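You operate a simulated robot arm through the tools that you are given. There is no shell and no other tool. Be economical: measure what you need, move in short steps, check, and stop when the job is done.

Carry out the task below with a simulated robot arm. There is one attempt and no reset: what you move stays moved.

## Task
Put things in order on the bed. At the end: the green bottle is on the brown slim tray; the gold watch on a cushion stands on top of the white clipped papers (marked "RECIPES"); the purple stain dabber stands where the grey water cup stood; the beige wooden base stands on top of the red binder (marked "HOME"); the grey water cup stands where the beige wooden base stood; whatever was shut is shut again. Leave all else as you found it, and nothing knocked over.

Only the result counts: the job must be done as asked and must still hold three seconds after the hand-in. Knocking over, shifting, dropping, spilling or breaking anything else fails it.

## Robot
A 7-joint arm with a two-finger parallel gripper, fixed in place. Base frame: the origin is at the foot of the arm, x ahead of it, y to its left, z up; the work surface is at about z = 0. Readings come in mm, rad, newtons and seconds.
With the tool pointing down near the work surface it reaches from about 240 to 620 mm from the base axis. Its first joint turns from -1.152 to 1.152 rad. Payload 2.6 kg.
The tool frame sits at the grasp point between the pads (the TCP): z along the fingers, y along the line on which they close. The tips reach 30 mm beyond it. The gripper opens to 94 mm. The fingers are 28 mm wide and 10 mm thick; the gripper's body (50 by 96 mm) begins 55 mm behind the TCP.
Orientation is told as [roll, pitch, yaw] about the base's x, y, z axes, in that order, counted from this pose: with the fingers straight down and closing along the base's y, the tool's x points along the base's -x, its y along +y and its z along -z.

## Interface
- The arm moves only by the tool nudge_tool. Its argument "steps" is a list of rows, each a list of 3 entries, a list of its own where there are three numbers: the shift along the tool's x, y, z in cm, then the turn, a rotation vector about the tool's x, y, z in rad, then the finger opening in cm, from 0 to 9.4. In form: [[[x, y, z], [wx, wy, wz], grip], ...]. A call has 1 to 12 rows; each row shifts and turns the commanded pose from where the row before left it, along the tool's axes as they then stand. Rows are played at 5 a second. More than 50 mm and 0.15 rad between two rows, or a gripper value outside its range, and nothing of the call is played. Where a pose cannot be reached the arm comes as near as it can. A force on the tool above 40 N (or 10 N above the force at the start of the call, whichever is more), or a blocked arm, ends the call early, and 0.2 s more pass. The fingers move at their own pace (about 72 mm/s each) and stop on an object; they squeeze with about 41 N. The grip force told is the motor's: it shows also when the fingers shut on nothing. Time passes only in rows, and 0.2 s behind the last, so rows that do not move let the fingers close. The reply holds the time, the measured pose of the TCP, the force on the tool along the base axes, the opening and the grip force, in the units named above and with some noise.
- Cameras (640 x 400 px; columns grow to the right, rows downward): "scene" is fixed at [37.7, 435.8, 558.6]; the picture's right is [-0.72, -0.69, 0.00], its down [-0.43, 0.45, -0.79] and it looks along [0.54, -0.57, -0.62] (base axes); focal length 214 px, centre (320, 200). "wrist" rides on the gripper at [76, 14, -102] in the tool frame; the picture's right is [-0.18, 0.98, 0.00], its down [-0.75, -0.14, -0.64] and it looks along [-0.63, -0.12, 0.77] (tool axes); focal length 243 px, centre (320, 200).
- capture(camera): a new picture of that camera. The clock stands still meanwhile.
- probe_pixels(camera, pixels): for up to 12 pixels [column, row] of the newest picture of that camera ("zoom" is the newest enlarged one), the place [x, y, z] in the base frame of the surface seen there, good to about 3 mm. The clock stands still meanwhile.
- zoom(camera, box): a new picture of the part [left, top, right, bottom] of that camera's present view, enlarged. The clock stands still meanwhile.
- job_done(): hands the job in; it is judged then, once.

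Work in short steps. Measure before you move; look again where a grasp or a placing could have gone wrong, and mend it. You have 80 turns and 34 pictures in all, those below and enlarged ones among them. Open the gripper and draw the arm clear of the work before you hand the job in, unless the task says otherwise; then end with one line.

The tools are called after "Emit:" by a JSON object that holds its "name" and its "arguments". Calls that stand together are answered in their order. nudge_tool: Moves the arm, as the interface text tells. Its arguments: {"type":"object","properties":{"steps":{"type":"array","items":{"type":"array"}}},"required":["steps"]} The other tools are called the same way: capture (camera) takes a picture; probe_pixels (camera, pixels) gives the place of the surface under pixels of a picture; zoom (camera, box) takes an enlarged picture of a part of a camera's view; job_done () hands the job in.

At the start:

```text
time: 0.0
tcp_pos: [360.2, 26.9, 379.7]
tcp_rot: [-0.001, -0.002, 0.0]
ft_force: [0.1, 0.3, -0.2]
grip_width: 93.9
grasp_force: 0.1
```

scene: 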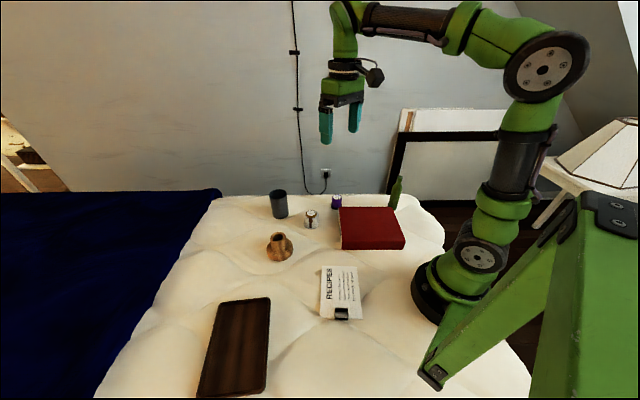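
wrist: 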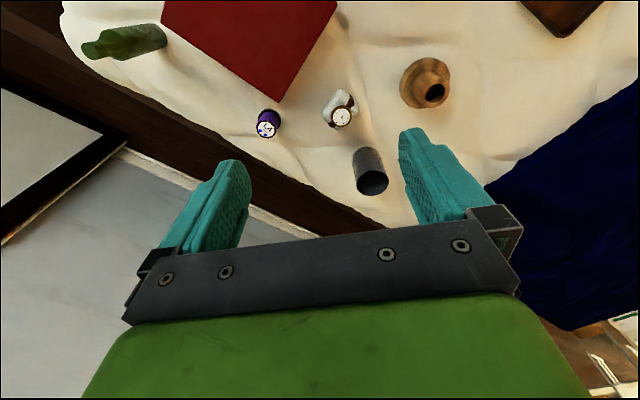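

The pictures show the cup (279,204), watch (311,218), dabber (336,202), bottle (397,192), base (279,247), binder (372,228), papers (341,292) and tray (234,347). I zoom in for detail.

Emit:
{"name": "zoom", "arguments": {"camera": "scene", "box": [250, 170, 430, 282]}}

Emit:
{"name": "zoom", "arguments": {"camera": "scene", "box": [180, 255, 400, 393]}}

Emit:
{"name": "zoom", "arguments": {"camera": "wrist", "box": [60, 0, 500, 275]}}

```text
3.56 times, centred on (340, 226) of scene
```

zoom: 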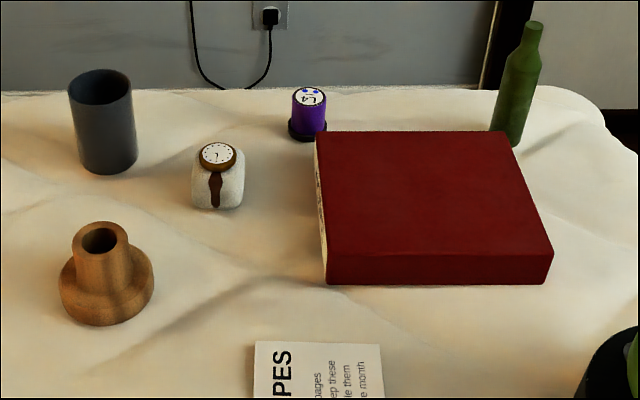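

```text
2.90 times, centred on (290, 324) of scene
```

zoom: 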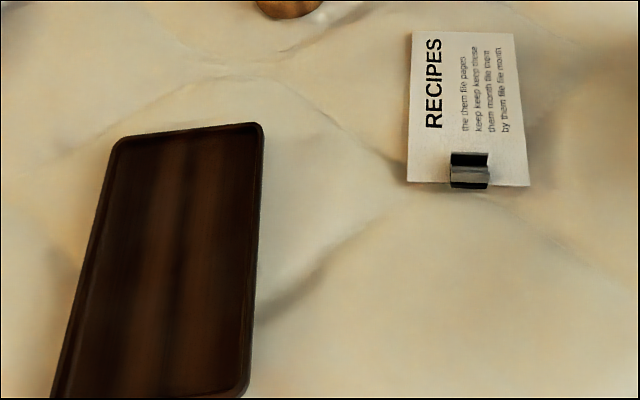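

```text
1.45 times, centred on (280, 138) of wrist
```

zoom: 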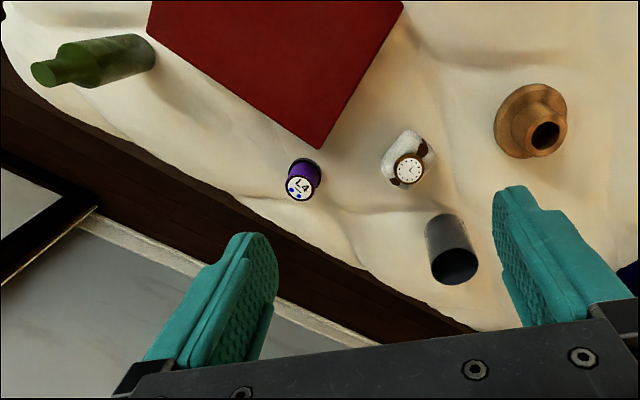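

Measuring the upright objects' tops and feet through the wrist zoom and the scene picture.

Emit:
{"name": "probe_pixels", "arguments": {"camera": "zoom", "pixels": [[299, 188], [303, 165], [410, 168], [403, 137], [430, 262], [476, 258], [450, 243], [445, 218], [545, 120], [561, 133], [44, 75], [318, 147]]}}

Emit:
{"name": "probe_pixels", "arguments": {"camera": "scene", "pixels": [[340.3, 208], [403, 207.5], [404.5, 247.5], [342.5, 249], [372, 228], [326, 266.5], [356.5, 267], [321.5, 318.5], [361, 320], [271, 200], [286, 200], [281, 217.5]]}}

Emit:
{"name": "probe_pixels", "arguments": {"camera": "scene", "pixels": [[220.5, 304], [268.5, 299], [265, 390], [200, 392], [240, 340], [343, 308], [341, 314], [398, 178], [395, 208], [279, 233], [281, 258], [262, 249]]}}

```text
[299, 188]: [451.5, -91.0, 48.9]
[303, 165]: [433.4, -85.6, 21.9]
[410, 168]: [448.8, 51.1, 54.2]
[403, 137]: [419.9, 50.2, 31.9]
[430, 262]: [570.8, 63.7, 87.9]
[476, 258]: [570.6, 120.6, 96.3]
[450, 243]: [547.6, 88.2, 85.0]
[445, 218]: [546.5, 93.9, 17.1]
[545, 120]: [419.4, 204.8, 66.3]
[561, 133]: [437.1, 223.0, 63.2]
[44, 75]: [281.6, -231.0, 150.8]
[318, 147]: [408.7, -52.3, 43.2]
```

```text
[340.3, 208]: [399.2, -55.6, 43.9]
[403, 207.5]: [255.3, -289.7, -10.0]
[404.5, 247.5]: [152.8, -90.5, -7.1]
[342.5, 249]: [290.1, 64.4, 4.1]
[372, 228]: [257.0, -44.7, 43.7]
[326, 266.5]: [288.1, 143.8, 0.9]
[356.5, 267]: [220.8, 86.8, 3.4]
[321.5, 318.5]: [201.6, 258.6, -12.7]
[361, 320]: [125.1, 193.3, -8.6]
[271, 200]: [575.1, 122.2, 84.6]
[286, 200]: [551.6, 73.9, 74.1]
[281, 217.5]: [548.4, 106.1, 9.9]
```

```text
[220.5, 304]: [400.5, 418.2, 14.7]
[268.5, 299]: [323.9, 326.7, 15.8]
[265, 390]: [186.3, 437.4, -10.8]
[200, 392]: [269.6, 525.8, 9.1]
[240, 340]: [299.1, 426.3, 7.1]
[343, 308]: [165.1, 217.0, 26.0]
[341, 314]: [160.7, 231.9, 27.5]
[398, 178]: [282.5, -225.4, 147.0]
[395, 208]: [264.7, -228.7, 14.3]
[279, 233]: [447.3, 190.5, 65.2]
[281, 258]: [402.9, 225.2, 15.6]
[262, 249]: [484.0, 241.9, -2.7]
```

Refining: binder corners, papers surface, tray floor and rims, base flange/tube, bottle body.

Emit:
{"name": "probe_pixels", "arguments": {"camera": "scene", "pixels": [[341, 210], [395, 209], [402.5, 238], [343.5, 240], [324, 270], [354, 269], [323, 315], [358, 316], [340, 280], [340, 298], [350, 290], [330, 300]]}}

Emit:
{"name": "probe_pixels", "arguments": {"camera": "scene", "pixels": [[228, 310], [262, 305], [257, 380], [210, 380], [245, 320], [235, 360], [269, 320], [215, 330], [234, 300], [264, 345], [225, 345], [255, 340]]}}

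Emit:
{"name": "probe_pixels", "arguments": {"camera": "zoom", "pixels": [[385, 165], [434, 165], [400, 185], [425, 145], [529, 128], [562, 122], [545, 152], [505, 130], [540, 88], [564, 100], [100, 45], [150, 55]]}}

```text
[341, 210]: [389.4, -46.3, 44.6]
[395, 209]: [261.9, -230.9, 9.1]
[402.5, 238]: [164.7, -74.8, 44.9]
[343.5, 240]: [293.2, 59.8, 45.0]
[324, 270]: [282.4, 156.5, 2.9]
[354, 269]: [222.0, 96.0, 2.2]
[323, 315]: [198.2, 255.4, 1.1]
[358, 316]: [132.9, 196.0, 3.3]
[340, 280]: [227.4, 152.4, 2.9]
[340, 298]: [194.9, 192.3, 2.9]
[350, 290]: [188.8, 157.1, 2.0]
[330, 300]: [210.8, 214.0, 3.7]
```

```text
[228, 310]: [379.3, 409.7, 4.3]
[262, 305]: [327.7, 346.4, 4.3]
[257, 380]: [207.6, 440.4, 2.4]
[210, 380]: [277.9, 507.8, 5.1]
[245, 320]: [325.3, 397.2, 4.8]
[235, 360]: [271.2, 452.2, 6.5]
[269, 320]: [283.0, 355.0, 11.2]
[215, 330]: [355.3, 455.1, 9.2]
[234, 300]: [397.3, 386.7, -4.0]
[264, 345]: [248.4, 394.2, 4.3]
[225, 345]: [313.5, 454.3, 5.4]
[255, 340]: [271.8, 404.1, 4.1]
```

```text
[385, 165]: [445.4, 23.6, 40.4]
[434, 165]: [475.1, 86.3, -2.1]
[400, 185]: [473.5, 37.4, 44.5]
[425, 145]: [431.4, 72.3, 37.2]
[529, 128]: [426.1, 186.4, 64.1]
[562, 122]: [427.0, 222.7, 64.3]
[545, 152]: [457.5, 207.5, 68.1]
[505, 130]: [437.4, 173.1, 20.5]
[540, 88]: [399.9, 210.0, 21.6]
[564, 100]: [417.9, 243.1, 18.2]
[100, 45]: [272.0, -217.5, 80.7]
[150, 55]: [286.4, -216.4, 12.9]
```

The base's tube is centred near (437,208), top z≈66, flange z≈20, radius ≈37. I move above it and look with the wrist camera.

Emit:
{"name": "nudge_tool", "arguments": {"steps": [[[-1.1, 2.59, 2.86], [0, 0, 0], 8], [[-1.1, 2.59, 2.86], [0, 0, 0], 8], [[-1.1, 2.59, 2.86], [0, 0, 0], 8], [[-1.1, 2.59, 2.86], [0, 0, 0], 8], [[-1.1, 2.59, 2.86], [0, 0, 0], 8], [[-1.1, 2.59, 2.86], [0, 0, 0], 8], [[-1.1, 2.59, 2.86], [0, 0, 0], 8], [[0, 0, 0], [0, 0, 0], 8]]}}

Emit:
{"name": "capture", "arguments": {"camera": "wrist"}}

```text
time: 1.8
tcp_pos: [437.9, 209.0, 178.5]
tcp_rot: [-0.001, 0.001, 0.0]
ft_force: [-0.1, -0.3, 0.3]
grip_width: 80.3
grasp_force: 0.1
```

```text
28 pictures are left
```

wrist: 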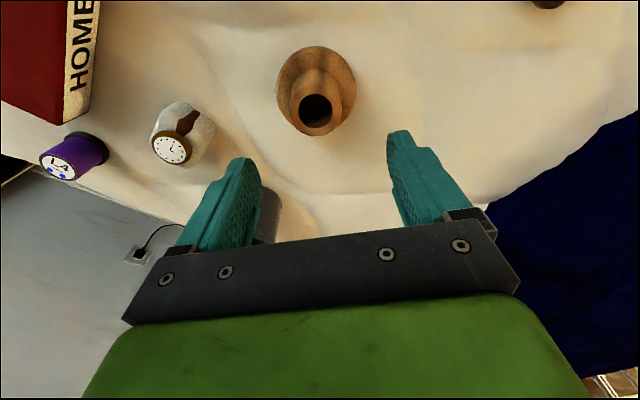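

The base is in line with the TCP (rim at (316,113)). I probe rim, flange, watch cushion and dabber from this nearer view.

Emit:
{"name": "probe_pixels", "arguments": {"camera": "wrist", "pixels": [[294, 108], [337, 106], [316, 92], [314, 134], [280, 80], [352, 75], [312, 50], [172, 149], [157, 125], [204, 118], [205, 147], [180, 103]]}}

Emit:
{"name": "zoom", "arguments": {"camera": "wrist", "box": [20, 75, 260, 225]}}

```text
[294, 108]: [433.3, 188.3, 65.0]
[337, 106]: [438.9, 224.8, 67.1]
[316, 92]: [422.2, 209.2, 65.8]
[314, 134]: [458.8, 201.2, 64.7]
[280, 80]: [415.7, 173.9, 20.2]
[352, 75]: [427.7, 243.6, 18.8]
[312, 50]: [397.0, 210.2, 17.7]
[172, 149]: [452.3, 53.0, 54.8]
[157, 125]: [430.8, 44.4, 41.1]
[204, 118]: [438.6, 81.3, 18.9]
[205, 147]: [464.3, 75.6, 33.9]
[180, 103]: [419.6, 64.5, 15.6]
```

```text
2.67 times, centred on (140, 150) of wrist
```

zoom: 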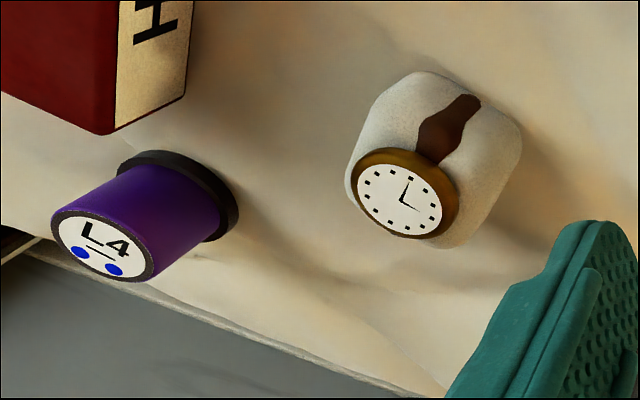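

Rim centre (438.5,206.5), so I shift y by −2 mm and go down to TCP z≈65 (tips well above the flange), then grip.

Emit:
{"name": "nudge_tool", "arguments": {"steps": [[[0, -0.2, 3], [0, 0, 0], 8], [[0, 0, 3], [0, 0, 0], 8], [[0, 0, 3], [0, 0, 0], 8], [[0, 0, 2.3], [0, 0, 0], 8], [[0, 0, 0], [0, 0, 0], 3], [[0, 0, 0], [0, 0, 0], 3], [[0, 0, 0], [0, 0, 0], 3]]}}

```text
time: 3.4
tcp_pos: [437.2, 206.2, 64.9]
tcp_rot: [0.001, -0.001, 0.0]
ft_force: [-0.4, 0.6, 0.6]
grip_width: 47.0
grasp_force: 40.8
```

Gripped at 47 mm. Lifting, then checking the scene.

Emit:
{"name": "nudge_tool", "arguments": {"steps": [[[0, 0, -1], [0, 0, 0], 3], [[0, 0, -3], [0, 0, 0], 3], [[0, 0, -4], [0, 0, 0], 3], [[0, 0, -3], [0, 0, 0], 3], [[1.9, -3.35, 0], [0, 0, 0], 3], [[1.9, -3.35, 0], [0, 0, 0], 3], [[1.9, -3.35, 0], [0, 0, 0], 3], [[1.9, -3.35, 0], [0, 0, 0], 3]]}}

Emit:
{"name": "capture", "arguments": {"camera": "scene"}}

```text
time: 5.2
tcp_pos: [360.5, 73.8, 174.6]
tcp_rot: [0.0, -0.001, 0.0]
ft_force: [0.3, -0.1, -0.4]
grip_width: 47.0
grasp_force: 40.8
```

```text
26 pictures are left
```

scene: 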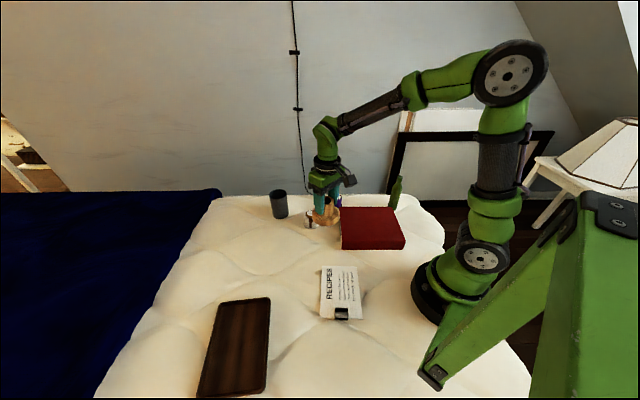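

Base is held. I probe the bed at its old spot (pixels around (278,252)) to know the foot height.

Emit:
{"name": "probe_pixels", "arguments": {"camera": "scene", "pixels": [[278, 252], [272, 252], [285, 252], [278, 247], [278, 257], [372, 222], [380, 225], [365, 222], [314, 225], [322, 220], [330, 224], [325, 227]]}}

Emit:
{"name": "nudge_tool", "arguments": {"steps": [[[1.9, -3.4, 0], [0, 0, 0], 3], [[1.9, -3.4, 0], [0, 0, 0], 3], [[1.9, -3.4, 0], [0, 0, 0], 3], [[1.85, -3.4, 0], [0, 0, 0], 3], [[0, 0, 2.5], [0, 0, 0], 3], [[0, 0, 2.0], [0, 0, 0], 3]]}}

```text
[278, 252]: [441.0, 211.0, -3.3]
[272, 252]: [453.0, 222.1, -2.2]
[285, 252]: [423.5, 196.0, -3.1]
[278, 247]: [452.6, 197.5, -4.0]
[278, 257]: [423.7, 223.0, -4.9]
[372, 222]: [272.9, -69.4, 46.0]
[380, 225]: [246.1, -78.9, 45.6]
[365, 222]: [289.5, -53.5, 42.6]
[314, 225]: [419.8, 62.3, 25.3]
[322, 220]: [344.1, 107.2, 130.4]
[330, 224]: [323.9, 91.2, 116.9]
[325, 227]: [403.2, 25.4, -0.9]
```

```text
time: 6.6
tcp_pos: [285.7, -63.5, 130.2]
tcp_rot: [-0.001, 0.0, 0.002]
ft_force: [0.7, 0.5, -2.0]
grip_width: 47.3
grasp_force: 40.5
```

Contact expected at TCP z≈113. Descending gently in small rows.

Emit:
{"name": "nudge_tool", "arguments": {"steps": [[[0, 0, 1.2], [0, 0, 0], 3], [[0, 0, 0.2], [0, 0, 0], 3], [[0, 0, 0.1], [0, 0, 0], 3], [[0, 0, 0.1], [0, 0, 0], 3]]}}

```text
time: 7.6
tcp_pos: [285.3, -62.8, 114.5]
tcp_rot: [-0.002, 0.0, 0.001]
ft_force: [-0.2, -0.3, -1.7]
grip_width: 47.5
grasp_force: 40.1
```

Emit:
{"name": "nudge_tool", "arguments": {"steps": [[[0, 0, 0.1], [0, 0, 0], 3], [[0, 0, 0.1], [0, 0, 0], 3], [[0, 0, 0.1], [0, 0, 0], 3]]}}

```text
time: 8.4
tcp_pos: [285.6, -63.8, 112.3]
tcp_rot: [0.0, 0.0, 0.0]
ft_force: [-0.4, -1.1, -1.1]
grip_width: 47.1
grasp_force: 41.2
```

No clear contact yet at z 112.3; a few more 1 mm steps.

Emit:
{"name": "nudge_tool", "arguments": {"steps": [[[0, 0, 0.1], [0, 0, 0], 3], [[0, 0, 0.1], [0, 0, 0], 3]]}}

Emit:
{"name": "zoom", "arguments": {"camera": "scene", "box": [320, 170, 420, 260]}}

```text
time: 9.0
tcp_pos: [285.9, -63.8, 109.3]
tcp_rot: [0.001, 0.001, 0.0]
ft_force: [-0.8, 0.2, 2.1]
grip_width: 47.1
grasp_force: 41.3
```

```text
4.44 times, centred on (370, 215) of scene
```

zoom: 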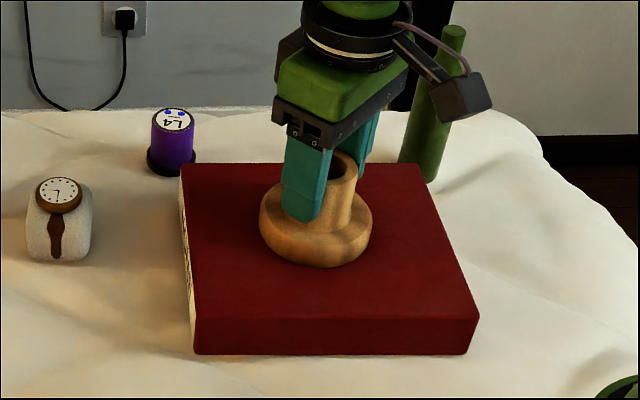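

Force turned to +2 N, so contact. Release and rise.

Emit:
{"name": "nudge_tool", "arguments": {"steps": [[[0, 0, 0.05], [0, 0, 0], 4.9], [[0, 0, 0], [0, 0, 0], 6], [[0, 0, 0], [0, 0, 0], 8], [[0, 0, 0], [0, 0, 0], 8], [[0, 0, -2], [0, 0, 0], 8], [[0, 0, -4], [0, 0, 0], 8], [[0, 0, -4], [0, 0, 0], 8]]}}

Emit:
{"name": "zoom", "arguments": {"camera": "scene", "box": [250, 170, 430, 282]}}

```text
time: 10.6
tcp_pos: [285.3, -65.1, 209.1]
tcp_rot: [0.0, 0.001, -0.001]
ft_force: [-0.4, 0.2, 0.1]
grip_width: 80.0
grasp_force: 0.1
```

```text
3.56 times, centred on (340, 226) of scene
```

zoom: 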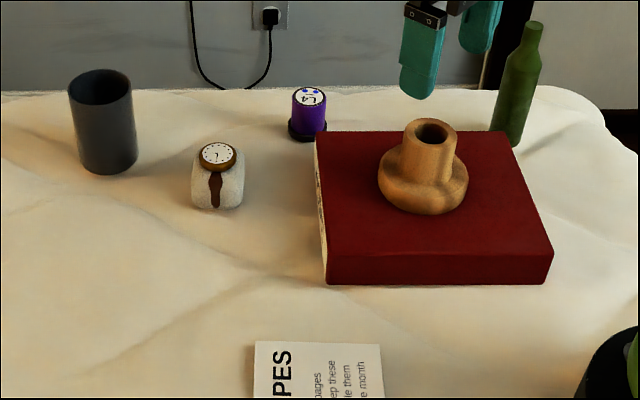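

Base stands on the binder. Next the cup: move to about (480,93,210) for a wrist look.

Emit:
{"name": "nudge_tool", "arguments": {"steps": [[[-2.8, 2.26, 0], [0, 0, 0], 8], [[-2.8, 2.26, 0], [0, 0, 0], 8], [[-2.8, 2.26, 0], [0, 0, 0], 8], [[-2.8, 2.26, 0], [0, 0, 0], 8.5], [[-2.8, 2.26, 0], [0, 0, 0], 9], [[-2.8, 2.26, 0], [0, 0, 0], 9], [[-2.8, 2.26, 0], [0, 0, 0], 9], [[0, 0, 0], [0, 0, 0], 9]]}}

Emit:
{"name": "capture", "arguments": {"camera": "wrist"}}

```text
time: 12.4
tcp_pos: [482.5, 96.8, 208.6]
tcp_rot: [0.0, 0.002, 0.0]
ft_force: [0.3, -0.4, -0.3]
grip_width: 90.0
grasp_force: 0.0
```

```text
23 pictures are left
```

wrist: 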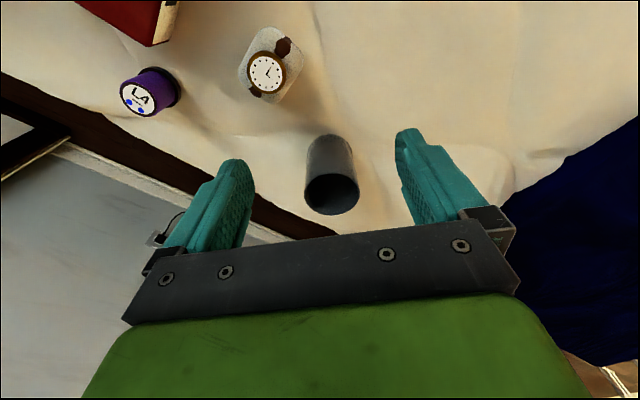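

Cup rim ellipse centred at (331,194). Probe rim edge and outer wall.

Emit:
{"name": "probe_pixels", "arguments": {"camera": "wrist", "pixels": [[305.5, 190], [357, 189], [331, 174], [332, 214], [313, 178], [350, 178], [331, 160], [330, 145], [331, 195], [338, 205], [309, 150], [352, 155]]}}

Emit:
{"name": "zoom", "arguments": {"camera": "wrist", "box": [210, 10, 370, 220]}}

```text
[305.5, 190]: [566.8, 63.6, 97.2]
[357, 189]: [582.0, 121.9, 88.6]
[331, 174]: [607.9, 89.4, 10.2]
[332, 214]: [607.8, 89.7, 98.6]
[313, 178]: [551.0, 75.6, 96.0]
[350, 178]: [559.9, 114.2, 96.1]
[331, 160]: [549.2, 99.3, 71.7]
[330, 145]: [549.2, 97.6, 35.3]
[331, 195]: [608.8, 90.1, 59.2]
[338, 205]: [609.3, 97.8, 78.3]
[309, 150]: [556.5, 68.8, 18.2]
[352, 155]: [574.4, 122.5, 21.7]
```

```text
1.90 times, centred on (290, 115) of wrist
```

zoom: 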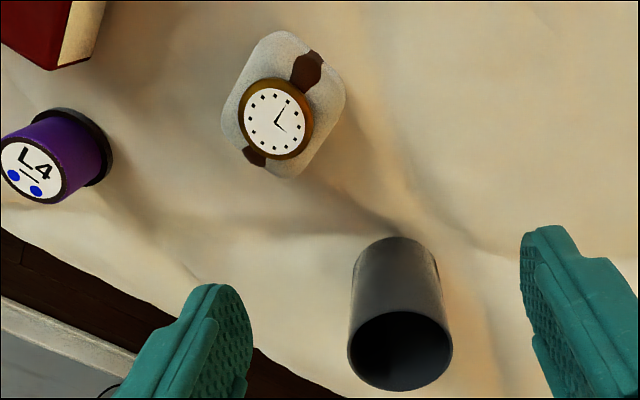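

Cup axis ≈ (580,94), radius ≈31, top z≈97. I move over it and down to TCP z≈65.

Emit:
{"name": "nudge_tool", "arguments": {"steps": [[[-3.3, -0.1, 0], [0, 0, 0], 9.4], [[-3.3, -0.1, 0], [0, 0, 0], 9.4], [[-3.2, -0.1, 0], [0, 0, 0], 9.4], [[0, 0, 3], [0, 0, 0], 9.4], [[0, 0, 3], [0, 0, 0], 9.4], [[0, 0, 0], [0, 0, 0], 9.4]]}}

Emit:
{"name": "capture", "arguments": {"camera": "wrist"}}

```text
time: 13.8
tcp_pos: [579.3, 93.8, 148.3]
tcp_rot: [0.0, 0.001, 0.001]
ft_force: [0.2, -0.1, 0.1]
grip_width: 93.7
grasp_force: 0.0
```

```text
21 pictures are left
```

wrist: 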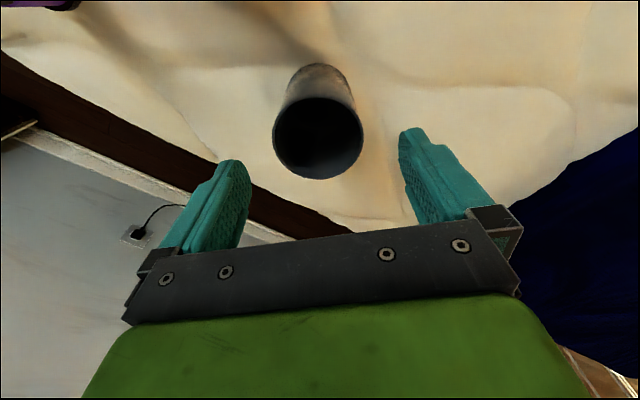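

Centred laterally (rim centre (318,136)). Probe the rim for x check.

Emit:
{"name": "probe_pixels", "arguments": {"camera": "wrist", "pixels": [[318, 178], [318, 95.5], [274, 135], [362, 133], [290, 165], [346, 165], [318, 80], [318, 66], [318, 140], [318, 55]]}}

```text
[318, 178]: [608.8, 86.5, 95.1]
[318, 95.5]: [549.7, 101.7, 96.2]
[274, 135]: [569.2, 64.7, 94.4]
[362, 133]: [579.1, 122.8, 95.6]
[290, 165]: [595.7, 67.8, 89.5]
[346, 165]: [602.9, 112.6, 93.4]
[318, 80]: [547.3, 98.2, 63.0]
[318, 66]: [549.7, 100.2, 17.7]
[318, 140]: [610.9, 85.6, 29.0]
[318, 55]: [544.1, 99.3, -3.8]
```

Cup centre (579,94) confirmed. Descend to z≈64 and grip.

Emit:
{"name": "nudge_tool", "arguments": {"steps": [[[0, 0, 2.5], [0, 0, 0], 9.4], [[0, 0, 2.5], [0, 0, 0], 9.4], [[0, 0, 2], [0, 0, 0], 9.4], [[0, 0, 1.4], [0, 0, 0], 9.4], [[0, 0, 0], [0, 0, 0], 5], [[0, 0, 0], [0, 0, 0], 5], [[0, 0, 0], [0, 0, 0], 5]]}}

```text
time: 15.4
tcp_pos: [579.3, 92.8, 65.0]
tcp_rot: [0.001, 0.001, 0.0]
ft_force: [0.7, 0.2, -0.6]
grip_width: 62.5
grasp_force: 40.7
```

Held (62.5 mm). Gentle lift by 6 cm.

Emit:
{"name": "nudge_tool", "arguments": {"steps": [[[0, 0, -0.5], [0, 0, 0], 5], [[0, 0, -1.2], [0, 0, 0], 5], [[0, 0, -1.8], [0, 0, 0], 5], [[0, 0, -1.5], [0, 0, 0], 5], [[0, 0, -0.7], [0, 0, 0], 5], [[0.3, 0.24, -0.3], [0, 0, 0], 5], [[0.8, 0.64, 0], [0, 0, 0], 5], [[1.4, 1.12, 0], [0, 0, 0], 5], [[1.9, 1.52, 0], [0, 0, 0], 5], [[1.9, 1.52, 0], [0, 0, 0], 5], [[1.9, 1.52, 0], [0, 0, 0], 5], [[1.9, 1.52, 0], [0, 0, 0], 5]]}}

Emit:
{"name": "nudge_tool", "arguments": {"steps": [[[1.9, 1.52, 0], [0, 0, 0], 5], [[1.4, 1.12, 0], [0, 0, 0], 5], [[0.6, 0.5, 0], [0, 0, 0], 5], [[0.2, 0.2, 0], [0, 0, 0], 5], [[0, 0, 0], [0, 0, 0], 5]]}}

Emit:
{"name": "capture", "arguments": {"camera": "scene"}}

```text
time: 18.0
tcp_pos: [478.0, 174.7, 124.6]
tcp_rot: [-0.001, 0.0, 0.0]
ft_force: [-0.2, 0.1, -1.5]
grip_width: 62.4
grasp_force: 41.4
```

```text
time: 19.2
tcp_pos: [437.8, 207.3, 124.3]
tcp_rot: [-0.001, 0.0, 0.0]
ft_force: [-0.9, 0.1, -0.8]
grip_width: 62.4
grasp_force: 41.4
```

```text
20 pictures are left
```

scene: 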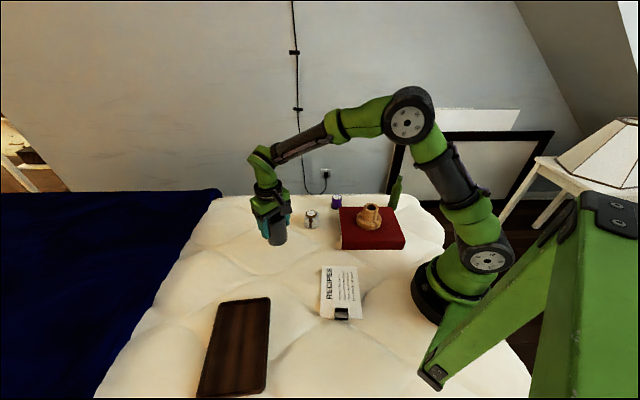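

Cup is over the base's old place (437.8,207.3). Contact expected near TCP z≈65; I go down. I also probe the bed at the cup's old spot.

Emit:
{"name": "probe_pixels", "arguments": {"camera": "scene", "pixels": [[280, 210], [275, 210], [285, 212], [280, 215]]}}

Emit:
{"name": "nudge_tool", "arguments": {"steps": [[[0, 0, 1.0], [0, 0, 0], 5], [[0, 0, 1.8], [0, 0, 0], 5], [[0, 0, 1.6], [0, 0, 0], 5], [[0, 0, 0.8], [0, 0, 0], 5], [[0, 0, 0.3], [0, 0, 0], 5], [[0, 0, 0.1], [0, 0, 0], 5], [[0, 0, 0.1], [0, 0, 0], 5]]}}

```text
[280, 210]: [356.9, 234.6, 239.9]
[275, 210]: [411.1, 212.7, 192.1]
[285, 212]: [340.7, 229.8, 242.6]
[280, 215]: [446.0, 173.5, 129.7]
```

```text
time: 20.8
tcp_pos: [436.9, 205.8, 68.0]
tcp_rot: [0.001, 0.0, 0.001]
ft_force: [0.7, -0.3, -0.4]
grip_width: 62.2
grasp_force: 40.6
```

Emit:
{"name": "nudge_tool", "arguments": {"steps": [[[0, 0, 0.1], [0, 0, 0], 5], [[0, 0, 0.1], [0, 0, 0], 5], [[0, 0, 0.1], [0, 0, 0], 5]]}}

```text
time: 21.6
tcp_pos: [437.9, 206.7, 64.6]
tcp_rot: [-0.001, 0.001, 0.001]
ft_force: [0.0, -0.6, -0.6]
grip_width: 62.3
grasp_force: 41.0
```

Still no contact force at 64.6; a little more.

Emit:
{"name": "nudge_tool", "arguments": {"steps": [[[0, 0, 0.1], [0, 0, 0], 5], [[0, 0, 0], [0, 0, 0], 5]]}}

Emit:
{"name": "zoom", "arguments": {"camera": "scene", "box": [230, 190, 330, 290]}}

```text
time: 22.2
tcp_pos: [438.0, 206.7, 64.2]
tcp_rot: [0.0, 0.0, 0.0]
ft_force: [-2.0, -0.4, 3.8]
grip_width: 62.3
grasp_force: 40.6
```

```text
4.00 times, centred on (280, 240) of scene
```

zoom: 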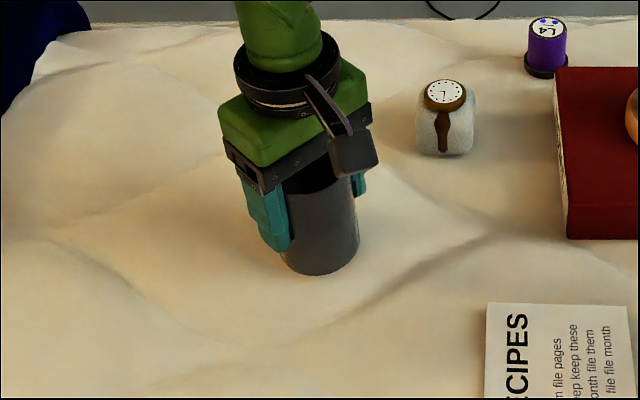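

Contact (3.8 N). Release, rise clear, and move towards the dabber for a look.

Emit:
{"name": "nudge_tool", "arguments": {"steps": [[[0, 0, 0], [0, 0, 0], 6.6], [[0, 0, 0], [0, 0, 0], 8], [[0, 0, 0], [0, 0, 0], 9.4], [[0, 0, 0], [0, 0, 0], 9.4], [[0, 0, -2], [0, 0, 0], 9.4], [[0, 0, -4], [0, 0, 0], 9.4], [[0, 0, -4.5], [0, 0, 0], 9.4], [[0, 0, -4.5], [0, 0, 0], 9.4], [[0.5, -4.8, 0], [0, 0, 0], 9.4], [[0.5, -4.8, 0], [0, 0, 0], 9.4], [[0.5, -4.8, 0], [0, 0, 0], 9.4], [[0.5, -4.8, 0], [0, 0, 0], 9.4]]}}

Emit:
{"name": "nudge_tool", "arguments": {"steps": [[[0, -4.8, 0], [0, 0, 0], 9.4], [[0, -4.8, 0], [0, 0, 0], 9.4], [[0, 0, 1], [0, 0, 0], 8], [[0, 0, 0], [0, 0, 0], 7]]}}

Emit:
{"name": "capture", "arguments": {"camera": "wrist"}}

Emit:
{"name": "zoom", "arguments": {"camera": "scene", "box": [250, 170, 430, 282]}}

```text
time: 24.8
tcp_pos: [416.5, 12.8, 214.6]
tcp_rot: [0.0, 0.0, 0.001]
ft_force: [-0.3, -0.1, -0.7]
grip_width: 93.9
grasp_force: 0.0
```

```text
time: 25.8
tcp_pos: [416.5, -82.0, 203.6]
tcp_rot: [0.0, 0.001, -0.001]
ft_force: [0.6, -1.0, -0.7]
grip_width: 69.9
grasp_force: 0.1
```

```text
18 pictures are left
```

wrist: 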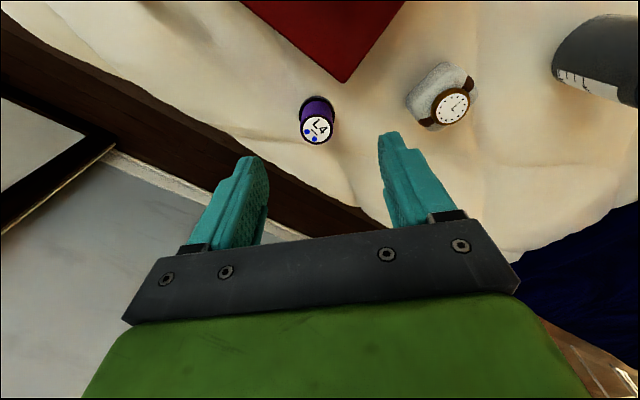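

```text
3.56 times, centred on (340, 226) of scene
```

zoom: 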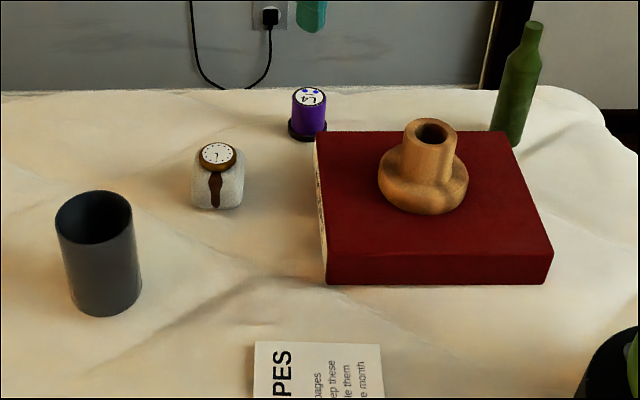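

Cup stands well. Probe the dabber (top at (317,129)), the watch, the binder corner, and bed at the cup's old spot.

Emit:
{"name": "probe_pixels", "arguments": {"camera": "wrist", "pixels": [[317, 129], [303, 128], [331, 127], [317, 118], [318, 141], [317, 105], [303, 112], [331, 112], [316, 97], [343, 82], [317, 152], [290, 120]]}}

Emit:
{"name": "probe_pixels", "arguments": {"camera": "zoom", "pixels": [[110, 150], [90, 150], [125, 155], [110, 170], [308, 98], [300, 130], [98, 218], [60, 225], [130, 225], [107, 310]]}}

Emit:
{"name": "probe_pixels", "arguments": {"camera": "wrist", "pixels": [[453, 105], [411, 97], [436, 67], [470, 84], [430, 122], [445, 65], [420, 80], [425, 100], [470, 108], [440, 80], [405, 110], [428, 68]]}}

Emit:
{"name": "zoom", "arguments": {"camera": "wrist", "box": [280, 50, 500, 180]}}

```text
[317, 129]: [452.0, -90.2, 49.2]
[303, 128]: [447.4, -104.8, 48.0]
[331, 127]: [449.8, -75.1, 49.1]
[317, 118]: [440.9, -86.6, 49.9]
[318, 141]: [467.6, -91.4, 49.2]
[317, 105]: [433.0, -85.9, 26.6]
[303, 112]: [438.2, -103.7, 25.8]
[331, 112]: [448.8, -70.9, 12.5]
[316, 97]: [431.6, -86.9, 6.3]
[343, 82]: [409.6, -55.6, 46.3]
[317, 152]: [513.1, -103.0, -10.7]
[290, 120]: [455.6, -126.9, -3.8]
```

```text
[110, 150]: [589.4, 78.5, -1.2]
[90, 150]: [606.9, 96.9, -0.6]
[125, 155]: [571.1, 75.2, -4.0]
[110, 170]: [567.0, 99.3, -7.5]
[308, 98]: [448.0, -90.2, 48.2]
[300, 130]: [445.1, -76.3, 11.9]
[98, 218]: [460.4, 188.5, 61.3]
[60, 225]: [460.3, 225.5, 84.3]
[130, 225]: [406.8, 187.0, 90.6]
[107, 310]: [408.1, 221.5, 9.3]
```

```text
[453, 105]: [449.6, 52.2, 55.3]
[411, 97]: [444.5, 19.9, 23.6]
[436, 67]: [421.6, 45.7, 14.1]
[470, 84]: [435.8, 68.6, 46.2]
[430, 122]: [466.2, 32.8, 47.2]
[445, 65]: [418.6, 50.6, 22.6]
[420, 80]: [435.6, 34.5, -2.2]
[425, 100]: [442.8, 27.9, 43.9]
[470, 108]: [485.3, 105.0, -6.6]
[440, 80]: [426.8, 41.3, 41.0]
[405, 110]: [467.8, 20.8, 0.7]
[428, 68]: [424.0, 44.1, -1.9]
```

```text
2.91 times, centred on (390, 115) of wrist
```

zoom: 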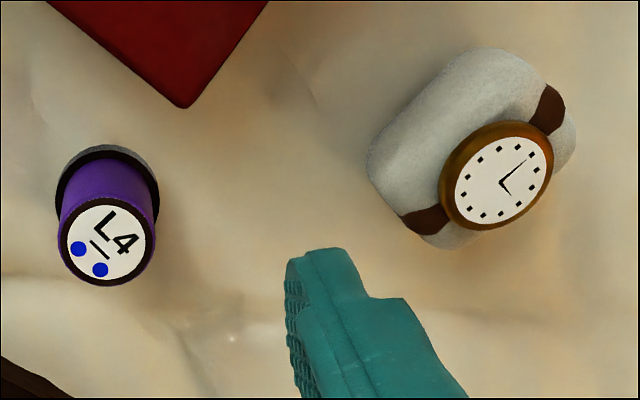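

Dabber centre ≈ (450,−89), top z 49, cap Ø≈32, clear of the binder corner (409,−55). Move over, descend to z≈44, grip.

Emit:
{"name": "nudge_tool", "arguments": {"steps": [[[-3.35, -0.7, 0], [0, 0, 0], 6.5], [[0, 0, 4], [0, 0, 0], 6.5], [[0, 0, 4], [0, 0, 0], 6.5], [[0, 0, 3], [0, 0, 0], 6.5], [[0, 0, 3], [0, 0, 0], 6.5], [[0, 0, 1.9], [0, 0, 0], 6.5], [[0, 0, 0], [0, 0, 0], 2], [[0, 0, 0], [0, 0, 0], 2], [[0, 0, 0], [0, 0, 0], 2]]}}

```text
time: 27.8
tcp_pos: [451.6, -88.6, 45.0]
tcp_rot: [-0.003, 0.0, 0.0]
ft_force: [-0.2, 0.3, -0.7]
grip_width: 36.5
grasp_force: 41.8
```

Held (36.5 mm). Lift and carry to the cup's old place (579.5,94).

Emit:
{"name": "nudge_tool", "arguments": {"steps": [[[0, 0, -1], [0, 0, 0], 2], [[0, 0, -3], [0, 0, 0], 2], [[0, 0, -4], [0, 0, 0], 2], [[-1.8, 2.6, 0], [0, 0, 0], 2], [[-1.8, 2.6, 0], [0, 0, 0], 2], [[-1.8, 2.6, 0], [0, 0, 0], 2], [[-1.8, 2.6, 0], [0, 0, 0], 2], [[-1.8, 2.6, 0], [0, 0, 0], 2], [[-1.8, 2.6, 0], [0, 0, 0], 2], [[-1.9, 2.6, 0], [0, 0, 0], 2], [[0, 0, 0], [0, 0, 0], 2]]}}

Emit:
{"name": "nudge_tool", "arguments": {"steps": [[[0, 0, 3], [0, 0, 0], 2], [[0, 0, 3], [0, 0, 0], 2], [[0, 0, 1], [0, 0, 0], 2], [[0, 0, 0.4], [0, 0, 0], 2]]}}

```text
time: 30.2
tcp_pos: [577.4, 93.0, 124.1]
tcp_rot: [-0.001, 0.0, -0.001]
ft_force: [0.0, -0.1, -0.5]
grip_width: 36.7
grasp_force: 41.0
```

```text
time: 31.2
tcp_pos: [577.9, 93.7, 50.5]
tcp_rot: [0.0, 0.001, 0.0]
ft_force: [0.6, -0.3, -0.2]
grip_width: 36.3
grasp_force: 40.5
```

Small x correction (+2 mm) and fine descent.

Emit:
{"name": "nudge_tool", "arguments": {"steps": [[[-0.2, 0, 0.2], [0, 0, 0], 2], [[0, 0, 0.2], [0, 0, 0], 2], [[0, 0, 0.1], [0, 0, 0], 2], [[0, 0, 0], [0, 0, 0], 2]]}}

Emit:
{"name": "zoom", "arguments": {"camera": "scene", "box": [240, 170, 340, 250]}}

```text
time: 32.2
tcp_pos: [580.2, 93.7, 45.9]
tcp_rot: [0.0, 0.001, 0.002]
ft_force: [-0.5, 0.4, -0.2]
grip_width: 36.4
grasp_force: 40.7
```

```text
5.00 times, centred on (290, 210) of scene
```

zoom: 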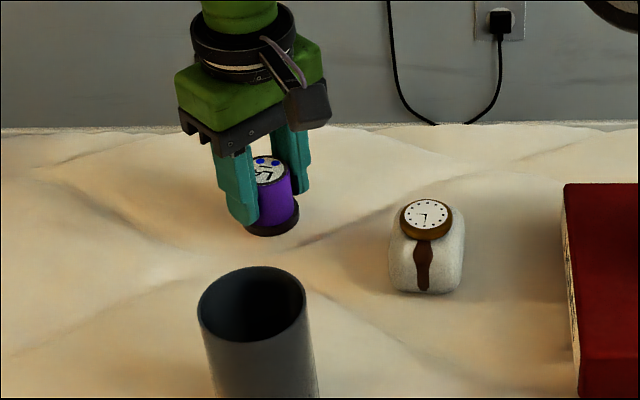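

Not yet in contact; further 1 mm steps.

Emit:
{"name": "nudge_tool", "arguments": {"steps": [[[0, 0, 0.1], [0, 0, 0], 2], [[0, 0, 0.1], [0, 0, 0], 2], [[0, 0, 0], [0, 0, 0], 2]]}}

```text
time: 33.0
tcp_pos: [582.1, 93.5, 44.6]
tcp_rot: [-0.001, -0.003, 0.0]
ft_force: [-2.5, 0.4, 6.1]
grip_width: 36.5
grasp_force: 40.8
```

Contact (6 N). Release and rise.

Emit:
{"name": "nudge_tool", "arguments": {"steps": [[[0, 0, -0.05], [0, 0, 0], 4], [[0, 0, 0], [0, 0, 0], 5.5], [[0, 0, 0], [0, 0, 0], 6.5], [[0, 0, -2], [0, 0, 0], 6.5], [[0, 0, -4], [0, 0, 0], 6.5], [[0, 0, -4.5], [0, 0, 0], 6.5], [[0, 0, -4.5], [0, 0, 0], 6.5]]}}

Emit:
{"name": "zoom", "arguments": {"camera": "scene", "box": [240, 170, 400, 270]}}

```text
time: 34.6
tcp_pos: [580.8, 94.6, 194.5]
tcp_rot: [0.002, 0.002, 0.0]
ft_force: [0.0, -0.3, 0.8]
grip_width: 65.1
grasp_force: 0.1
```

```text
4.00 times, centred on (320, 220) of scene
```

zoom: 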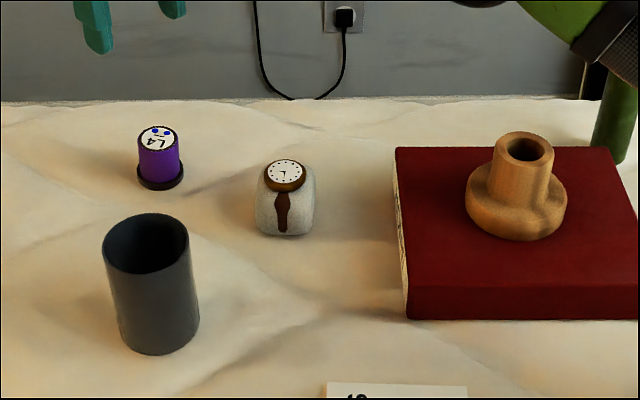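

Dabber stands where the cup was. The watch strap runs along ≈(−0.64,0.77), so I'll grip the plain faces with yaw −0.877. Move above the watch, turn, and look.

Emit:
{"name": "nudge_tool", "arguments": {"steps": [[[3.4, -1.15, 0], [0, 0, 0], 8], [[3.4, -1.15, 0], [0, 0, 0], 8.5], [[3.4, -1.15, 0], [0, 0, 0], 9], [[3.4, -1.05, 0], [0, 0, 0], 9], [[0, 0, 0.8], [0, 0, 0.146], 9], [[0, 0, 0.8], [0, 0, 0.146], 9], [[0, 0, 0.8], [0, 0, 0.146], 9], [[0, 0, 0.8], [0, 0, 0.146], 9], [[0, 0, 0.8], [0, 0, 0.146], 9], [[0, 0, 0.0], [0, 0, 0.147], 9], [[0, 0, 0], [0, 0, 0], 9]]}}

Emit:
{"name": "capture", "arguments": {"camera": "wrist"}}

```text
time: 37.0
tcp_pos: [443.9, 48.5, 154.4]
tcp_rot: [0.001, 0.001, -0.88]
ft_force: [0.0, -0.2, -0.9]
grip_width: 90.1
grasp_force: 0.0
```

```text
13 pictures are left
```

wrist: 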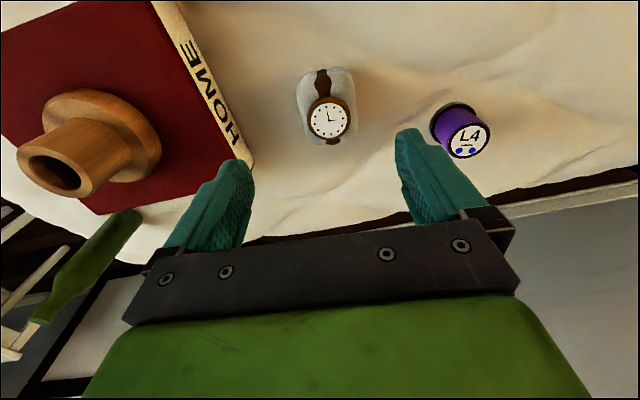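

Strap lines up with the tool's x. Probe cushion sides to centre the grip.

Emit:
{"name": "probe_pixels", "arguments": {"camera": "wrist", "pixels": [[299, 95], [356, 90], [302, 110], [355, 110], [328, 118], [327, 70], [312, 72], [345, 72], [305, 130], [355, 125], [340, 144], [315, 143]]}}

Emit:
{"name": "zoom", "arguments": {"camera": "wrist", "box": [260, 45, 400, 165]}}

```text
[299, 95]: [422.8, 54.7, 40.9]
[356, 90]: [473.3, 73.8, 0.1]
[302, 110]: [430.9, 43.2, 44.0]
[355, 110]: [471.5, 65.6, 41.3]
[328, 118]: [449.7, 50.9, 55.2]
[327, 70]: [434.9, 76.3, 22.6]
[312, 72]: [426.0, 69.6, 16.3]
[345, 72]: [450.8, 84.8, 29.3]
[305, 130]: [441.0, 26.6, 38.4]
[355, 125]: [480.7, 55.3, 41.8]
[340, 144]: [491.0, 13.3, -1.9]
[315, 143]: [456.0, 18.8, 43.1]
```

```text
3.33 times, centred on (330, 105) of wrist
```

zoom: 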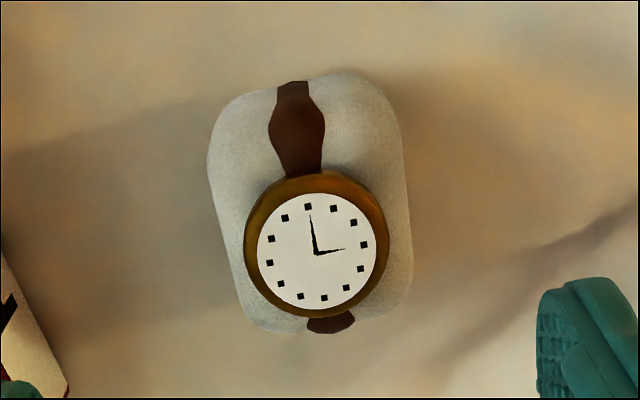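

Cushion centre offset ≈ +7.5 mm along tool y, −2 mm along tool x. Centre, descend to z≈38 and grip.

Emit:
{"name": "nudge_tool", "arguments": {"steps": [[[-0.2, 0.75, 2], [0, 0, 0], 9], [[0, 0, 3], [0, 0, 0], 9], [[0, 0, 3], [0, 0, 0], 9], [[0, 0, 2.4], [0, 0, 0], 9], [[0, 0, 1.2], [0, 0, 0], 9], [[0, 0, 0], [0, 0, 0], 6.5], [[0, 0, 0], [0, 0, 0], 4], [[0, 0, 0], [0, 0, 0], 3], [[0, 0, 0], [0, 0, 0], 3]]}}

```text
time: 39.0
tcp_pos: [451.8, 51.6, 38.9]
tcp_rot: [0.0, 0.0, -0.879]
ft_force: [0.8, 0.4, -0.2]
grip_width: 55.7
grasp_force: 41.0
```

Held (55.7 mm). Lift 9 cm and carry to the papers' clip-free part, (222,158).

Emit:
{"name": "nudge_tool", "arguments": {"steps": [[[0, 0, -1], [0, 0, 0], 3], [[0, 0, -3], [0, 0, 0], 3], [[0, 0, -3], [0, 0, 0], 3], [[0, 0, -2], [0, 0, 0], 3], [[2.88, -1.36, 0], [0, 0, 0], 3], [[2.88, -1.36, 0], [0, 0, 0], 3], [[2.88, -1.36, 0], [0, 0, 0], 3], [[2.88, -1.36, 0], [0, 0, 0], 3], [[2.88, -1.36, 0], [0, 0, 0], 3], [[2.88, -1.36, 0], [0, 0, 0], 3], [[2.88, -1.36, 0], [0, 0, 0], 3], [[2.88, -1.36, 0], [0, 0, 0], 3]]}}

Emit:
{"name": "zoom", "arguments": {"camera": "scene", "box": [260, 180, 440, 340]}}

```text
time: 41.6
tcp_pos: [219.6, 160.0, 129.6]
tcp_rot: [0.002, 0.0, -0.877]
ft_force: [0.4, 0.7, -1.2]
grip_width: 55.4
grasp_force: 41.2
```

```text
2.50 times, centred on (350, 260) of scene
```

zoom: 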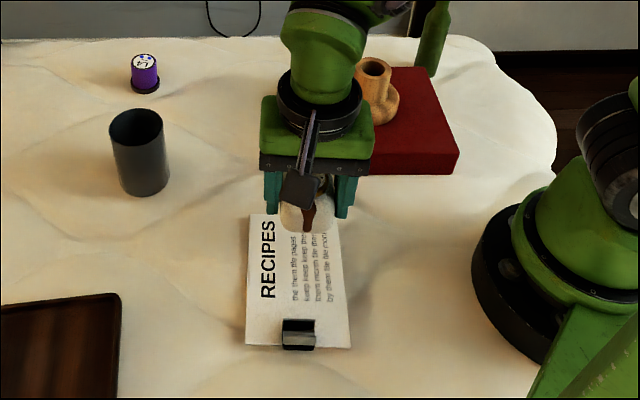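

Positioned above the papers. Descend; contact expected around TCP z≈43.

Emit:
{"name": "nudge_tool", "arguments": {"steps": [[[-0.1, 0, 3], [0, 0, 0], 3], [[0, 0, 3], [0, 0, 0], 3], [[0, 0, 1.6], [0, 0, 0], 3], [[0, 0, 0.4], [0, 0, 0], 3], [[0, 0, 0.2], [0, 0, 0], 3], [[0, 0, 0.1], [0, 0, 0], 3]]}}

Emit:
{"name": "nudge_tool", "arguments": {"steps": [[[0, 0, 0.1], [0, 0, 0], 3], [[0, 0, 0.1], [0, 0, 0], 3], [[0, 0, 0], [0, 0, 0], 3]]}}

```text
time: 43.0
tcp_pos: [219.8, 158.7, 44.9]
tcp_rot: [-0.001, 0.0, -0.878]
ft_force: [-0.9, 0.3, -0.7]
grip_width: 55.8
grasp_force: 40.9
```

```text
time: 43.8
tcp_pos: [221.1, 158.8, 42.9]
tcp_rot: [0.002, 0.0, -0.876]
ft_force: [-0.8, -0.3, -1.5]
grip_width: 55.5
grasp_force: 40.7
```

One more fine step at a time, watching the force.

Emit:
{"name": "nudge_tool", "arguments": {"steps": [[[0, 0, 0.1], [0, 0, 0], 3], [[0, 0, 0], [0, 0, 0], 3]]}}

Emit:
{"name": "nudge_tool", "arguments": {"steps": [[[0, 0, 0.1], [0, 0, 0], 3], [[0, 0, 0], [0, 0, 0], 3]]}}

```text
time: 44.4
tcp_pos: [220.6, 158.9, 41.9]
tcp_rot: [0.001, 0.002, -0.877]
ft_force: [0.0, 0.1, -1.2]
grip_width: 55.5
grasp_force: 41.4
```

```text
time: 45.0
tcp_pos: [220.4, 159.5, 41.3]
tcp_rot: [0.0, 0.001, -0.876]
ft_force: [-0.3, 0.6, -1.5]
grip_width: 55.8
grasp_force: 40.2
```

Emit:
{"name": "nudge_tool", "arguments": {"steps": [[[0, 0, 0.1], [0, 0, 0], 3], [[0, 0, 0], [0, 0, 0], 3]]}}

Emit:
{"name": "zoom", "arguments": {"camera": "scene", "box": [290, 220, 390, 330]}}

```text
time: 45.6
tcp_pos: [221.3, 159.6, 41.0]
tcp_rot: [0.0, -0.001, -0.878]
ft_force: [-0.8, -1.0, 5.6]
grip_width: 55.6
grasp_force: 40.7
```

```text
3.64 times, centred on (340, 275) of scene
```

zoom: 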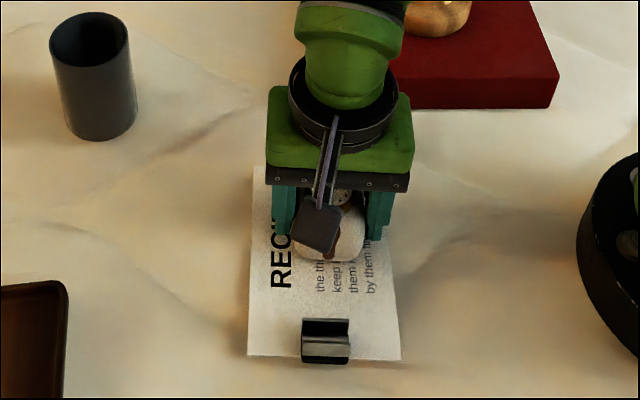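

Contact (5.6 N). Release, rise to z≈240 and check.

Emit:
{"name": "nudge_tool", "arguments": {"steps": [[[0, 0, 0], [0, 0, 0], 6.5], [[0, 0, 0], [0, 0, 0], 8], [[0, 0, 0], [0, 0, 0], 9], [[0, 0, 0], [0, 0, 0], 9], [[0, 0, -2], [0, 0, 0], 9], [[0, 0, -4], [0, 0, 0], 9], [[0, 0, -4.6], [0, 0, 0], 9], [[0, 0, -4.7], [0, 0, 0], 9], [[0, 0, -4.7], [0, 0, 0], 9]]}}

Emit:
{"name": "nudge_tool", "arguments": {"steps": [[[-4.2, 0, 0], [0, 0, -0.146], 9], [[0, 0, 0], [0, 0, -0.146], 9], [[0, 0, 0], [0, 0, -0.146], 9], [[0, 0, 0], [0, 0, -0.146], 9], [[0, 0, 0], [0, 0, -0.146], 8], [[0, 0, 0], [0, 0, -0.147], 7], [[-2, -4.4, 0], [0, 0, 0], 6], [[-2, -4.4, 0], [0, 0, 0], 6], [[-2, -4.4, 0], [0, 0, 0], 6]]}}

Emit:
{"name": "zoom", "arguments": {"camera": "scene", "box": [240, 170, 440, 330]}}

```text
time: 47.6
tcp_pos: [222.1, 159.1, 241.1]
tcp_rot: [0.0, 0.0, -0.876]
ft_force: [-0.5, -0.3, 0.5]
grip_width: 90.2
grasp_force: 0.1
```

```text
time: 49.6
tcp_pos: [307.0, -5.1, 240.9]
tcp_rot: [0.0, -0.001, 0.003]
ft_force: [0.4, -0.1, 0.5]
grip_width: 60.1
grasp_force: 0.0
```

```text
2.50 times, centred on (340, 250) of scene
```

zoom: 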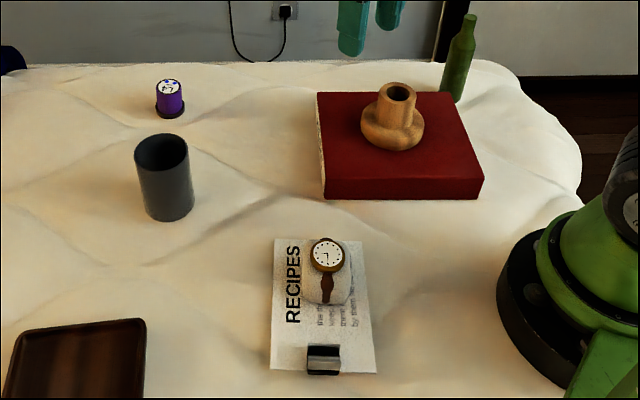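

Watch sits on the papers. Now above the bottle (279,−229) at z≈240, and look.

Emit:
{"name": "nudge_tool", "arguments": {"steps": [[[0.56, -4.48, 0], [0, 0, 0], 6], [[0.56, -4.48, 0], [0, 0, 0], 6], [[0.56, -4.48, 0], [0, 0, 0], 6], [[0.56, -4.48, 0], [0, 0, 0], 6], [[0.56, -4.48, 0], [0, 0, 0], 6], [[0, 0, 0], [0, 0, 0], 6]]}}

Emit:
{"name": "capture", "arguments": {"camera": "wrist"}}

```text
time: 51.0
tcp_pos: [280.9, -230.4, 239.9]
tcp_rot: [0.0, 0.0, 0.0]
ft_force: [0.0, 0.4, -0.1]
grip_width: 60.4
grasp_force: 0.1
```

```text
8 pictures are left
```

wrist: 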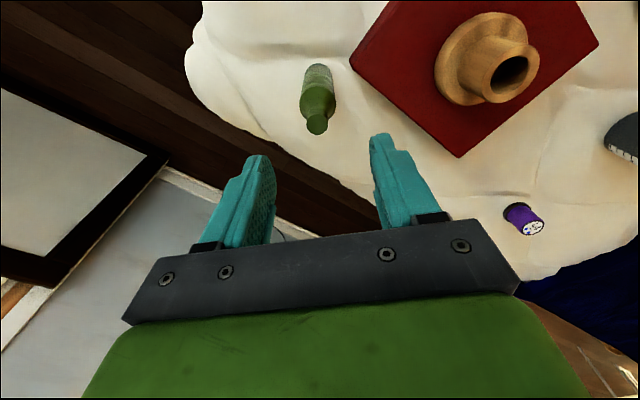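

The bottle's cap is at (317,125), foot at (318,75): nearly in line. Probe it.

Emit:
{"name": "probe_pixels", "arguments": {"camera": "wrist", "pixels": [[317, 126], [309, 123], [325, 123], [317, 110], [303, 100], [333, 100], [318, 95], [318, 80], [303, 78], [331, 78], [317, 68], [318, 60]]}}

```text
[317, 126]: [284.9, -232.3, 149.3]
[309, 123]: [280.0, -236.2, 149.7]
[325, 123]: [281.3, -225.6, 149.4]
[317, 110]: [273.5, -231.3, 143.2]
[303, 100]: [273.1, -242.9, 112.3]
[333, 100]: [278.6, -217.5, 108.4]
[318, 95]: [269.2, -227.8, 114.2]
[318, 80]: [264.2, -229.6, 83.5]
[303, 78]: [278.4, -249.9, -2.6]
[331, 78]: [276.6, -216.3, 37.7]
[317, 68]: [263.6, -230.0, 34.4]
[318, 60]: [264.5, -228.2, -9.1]
```

Axis ≈ (279.5,−230.5), straight body below z≈110. Descend to z≈103 (palm stays above the 150 mm top) and grip.

Emit:
{"name": "nudge_tool", "arguments": {"steps": [[[0.1, 0, 3.5], [0, 0, 0], 6.5], [[0, 0, 3.5], [0, 0, 0], 6.5], [[0, 0, 3], [0, 0, 0], 6.5], [[0, 0, 2.4], [0, 0, 0], 6.5], [[0, 0, 1.3], [0, 0, 0], 6.5], [[0, 0, 0], [0, 0, 0], 4], [[0, 0, 0], [0, 0, 0], 2], [[0, 0, 0], [0, 0, 0], 2], [[0, 0, 0], [0, 0, 0], 2]]}}

```text
time: 53.0
tcp_pos: [278.1, -229.3, 103.3]
tcp_rot: [0.0, 0.0, 0.0]
ft_force: [-0.1, 0.1, -0.3]
grip_width: 34.0
grasp_force: 40.7
```

Held (34 mm). Lift to z≈260 so it clears everything, then carry towards the tray.

Emit:
{"name": "nudge_tool", "arguments": {"steps": [[[0, 0, -1], [0, 0, 0], 2], [[0, 0, -2.5], [0, 0, 0], 2], [[0, 0, -4], [0, 0, 0], 2], [[0, 0, -4], [0, 0, 0], 2], [[0, 0, -3.2], [0, 0, 0], 2], [[-0.4, 1.5, -1], [0, 0, 0], 2], [[-0.6, 3, 0], [0, 0, 0], 2], [[-0.6, 4, 0], [0, 0, 0], 2], [[-0.6, 4, 0], [0, 0, 0], 2], [[-0.6, 4, 0], [0, 0, 0], 2], [[-0.6, 4, 0], [0, 0, 0], 2], [[-0.6, 4, 0], [0, 0, 0], 2]]}}

Emit:
{"name": "nudge_tool", "arguments": {"steps": [[[-0.5, 4, 0], [0, 0, 0], 2], [[-0.5, 4, 0], [0, 0, 0], 2], [[0, 4, 0], [0, 0, 0], 2], [[0, 4, 0], [0, 0, 0], 2], [[0, 4, 0], [0, 0, 0], 2], [[0.3, 4, 0], [0, 0, 0], 2], [[0.5, 4, 0], [0, 0, 0], 2], [[0.6, 4, 0], [0, 0, 0], 2], [[0.6, 4, 0], [0, 0, 0], 2], [[0.6, 3, 0], [0, 0, 0], 2], [[0.6, 1.4, 0], [0, 0, 0], 2], [[0, 0, 0], [0, 0, 0], 2]]}}

```text
time: 55.6
tcp_pos: [318.9, 16.1, 259.9]
tcp_rot: [-0.001, 0.001, 0.0]
ft_force: [0.7, -1.0, -0.5]
grip_width: 34.2
grasp_force: 40.9
```

```text
time: 58.2
tcp_pos: [296.7, 419.2, 260.7]
tcp_rot: [-0.001, 0.001, 0.0]
ft_force: [0.1, -0.5, -1.7]
grip_width: 34.5
grasp_force: 41.0
```

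Emit:
{"name": "capture", "arguments": {"camera": "scene"}}

```text
7 pictures are left
```

scene: 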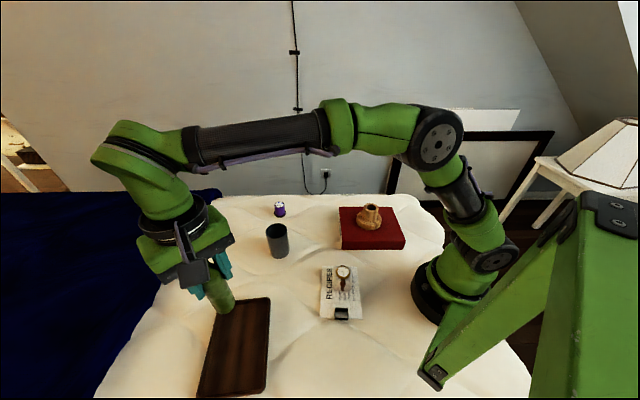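

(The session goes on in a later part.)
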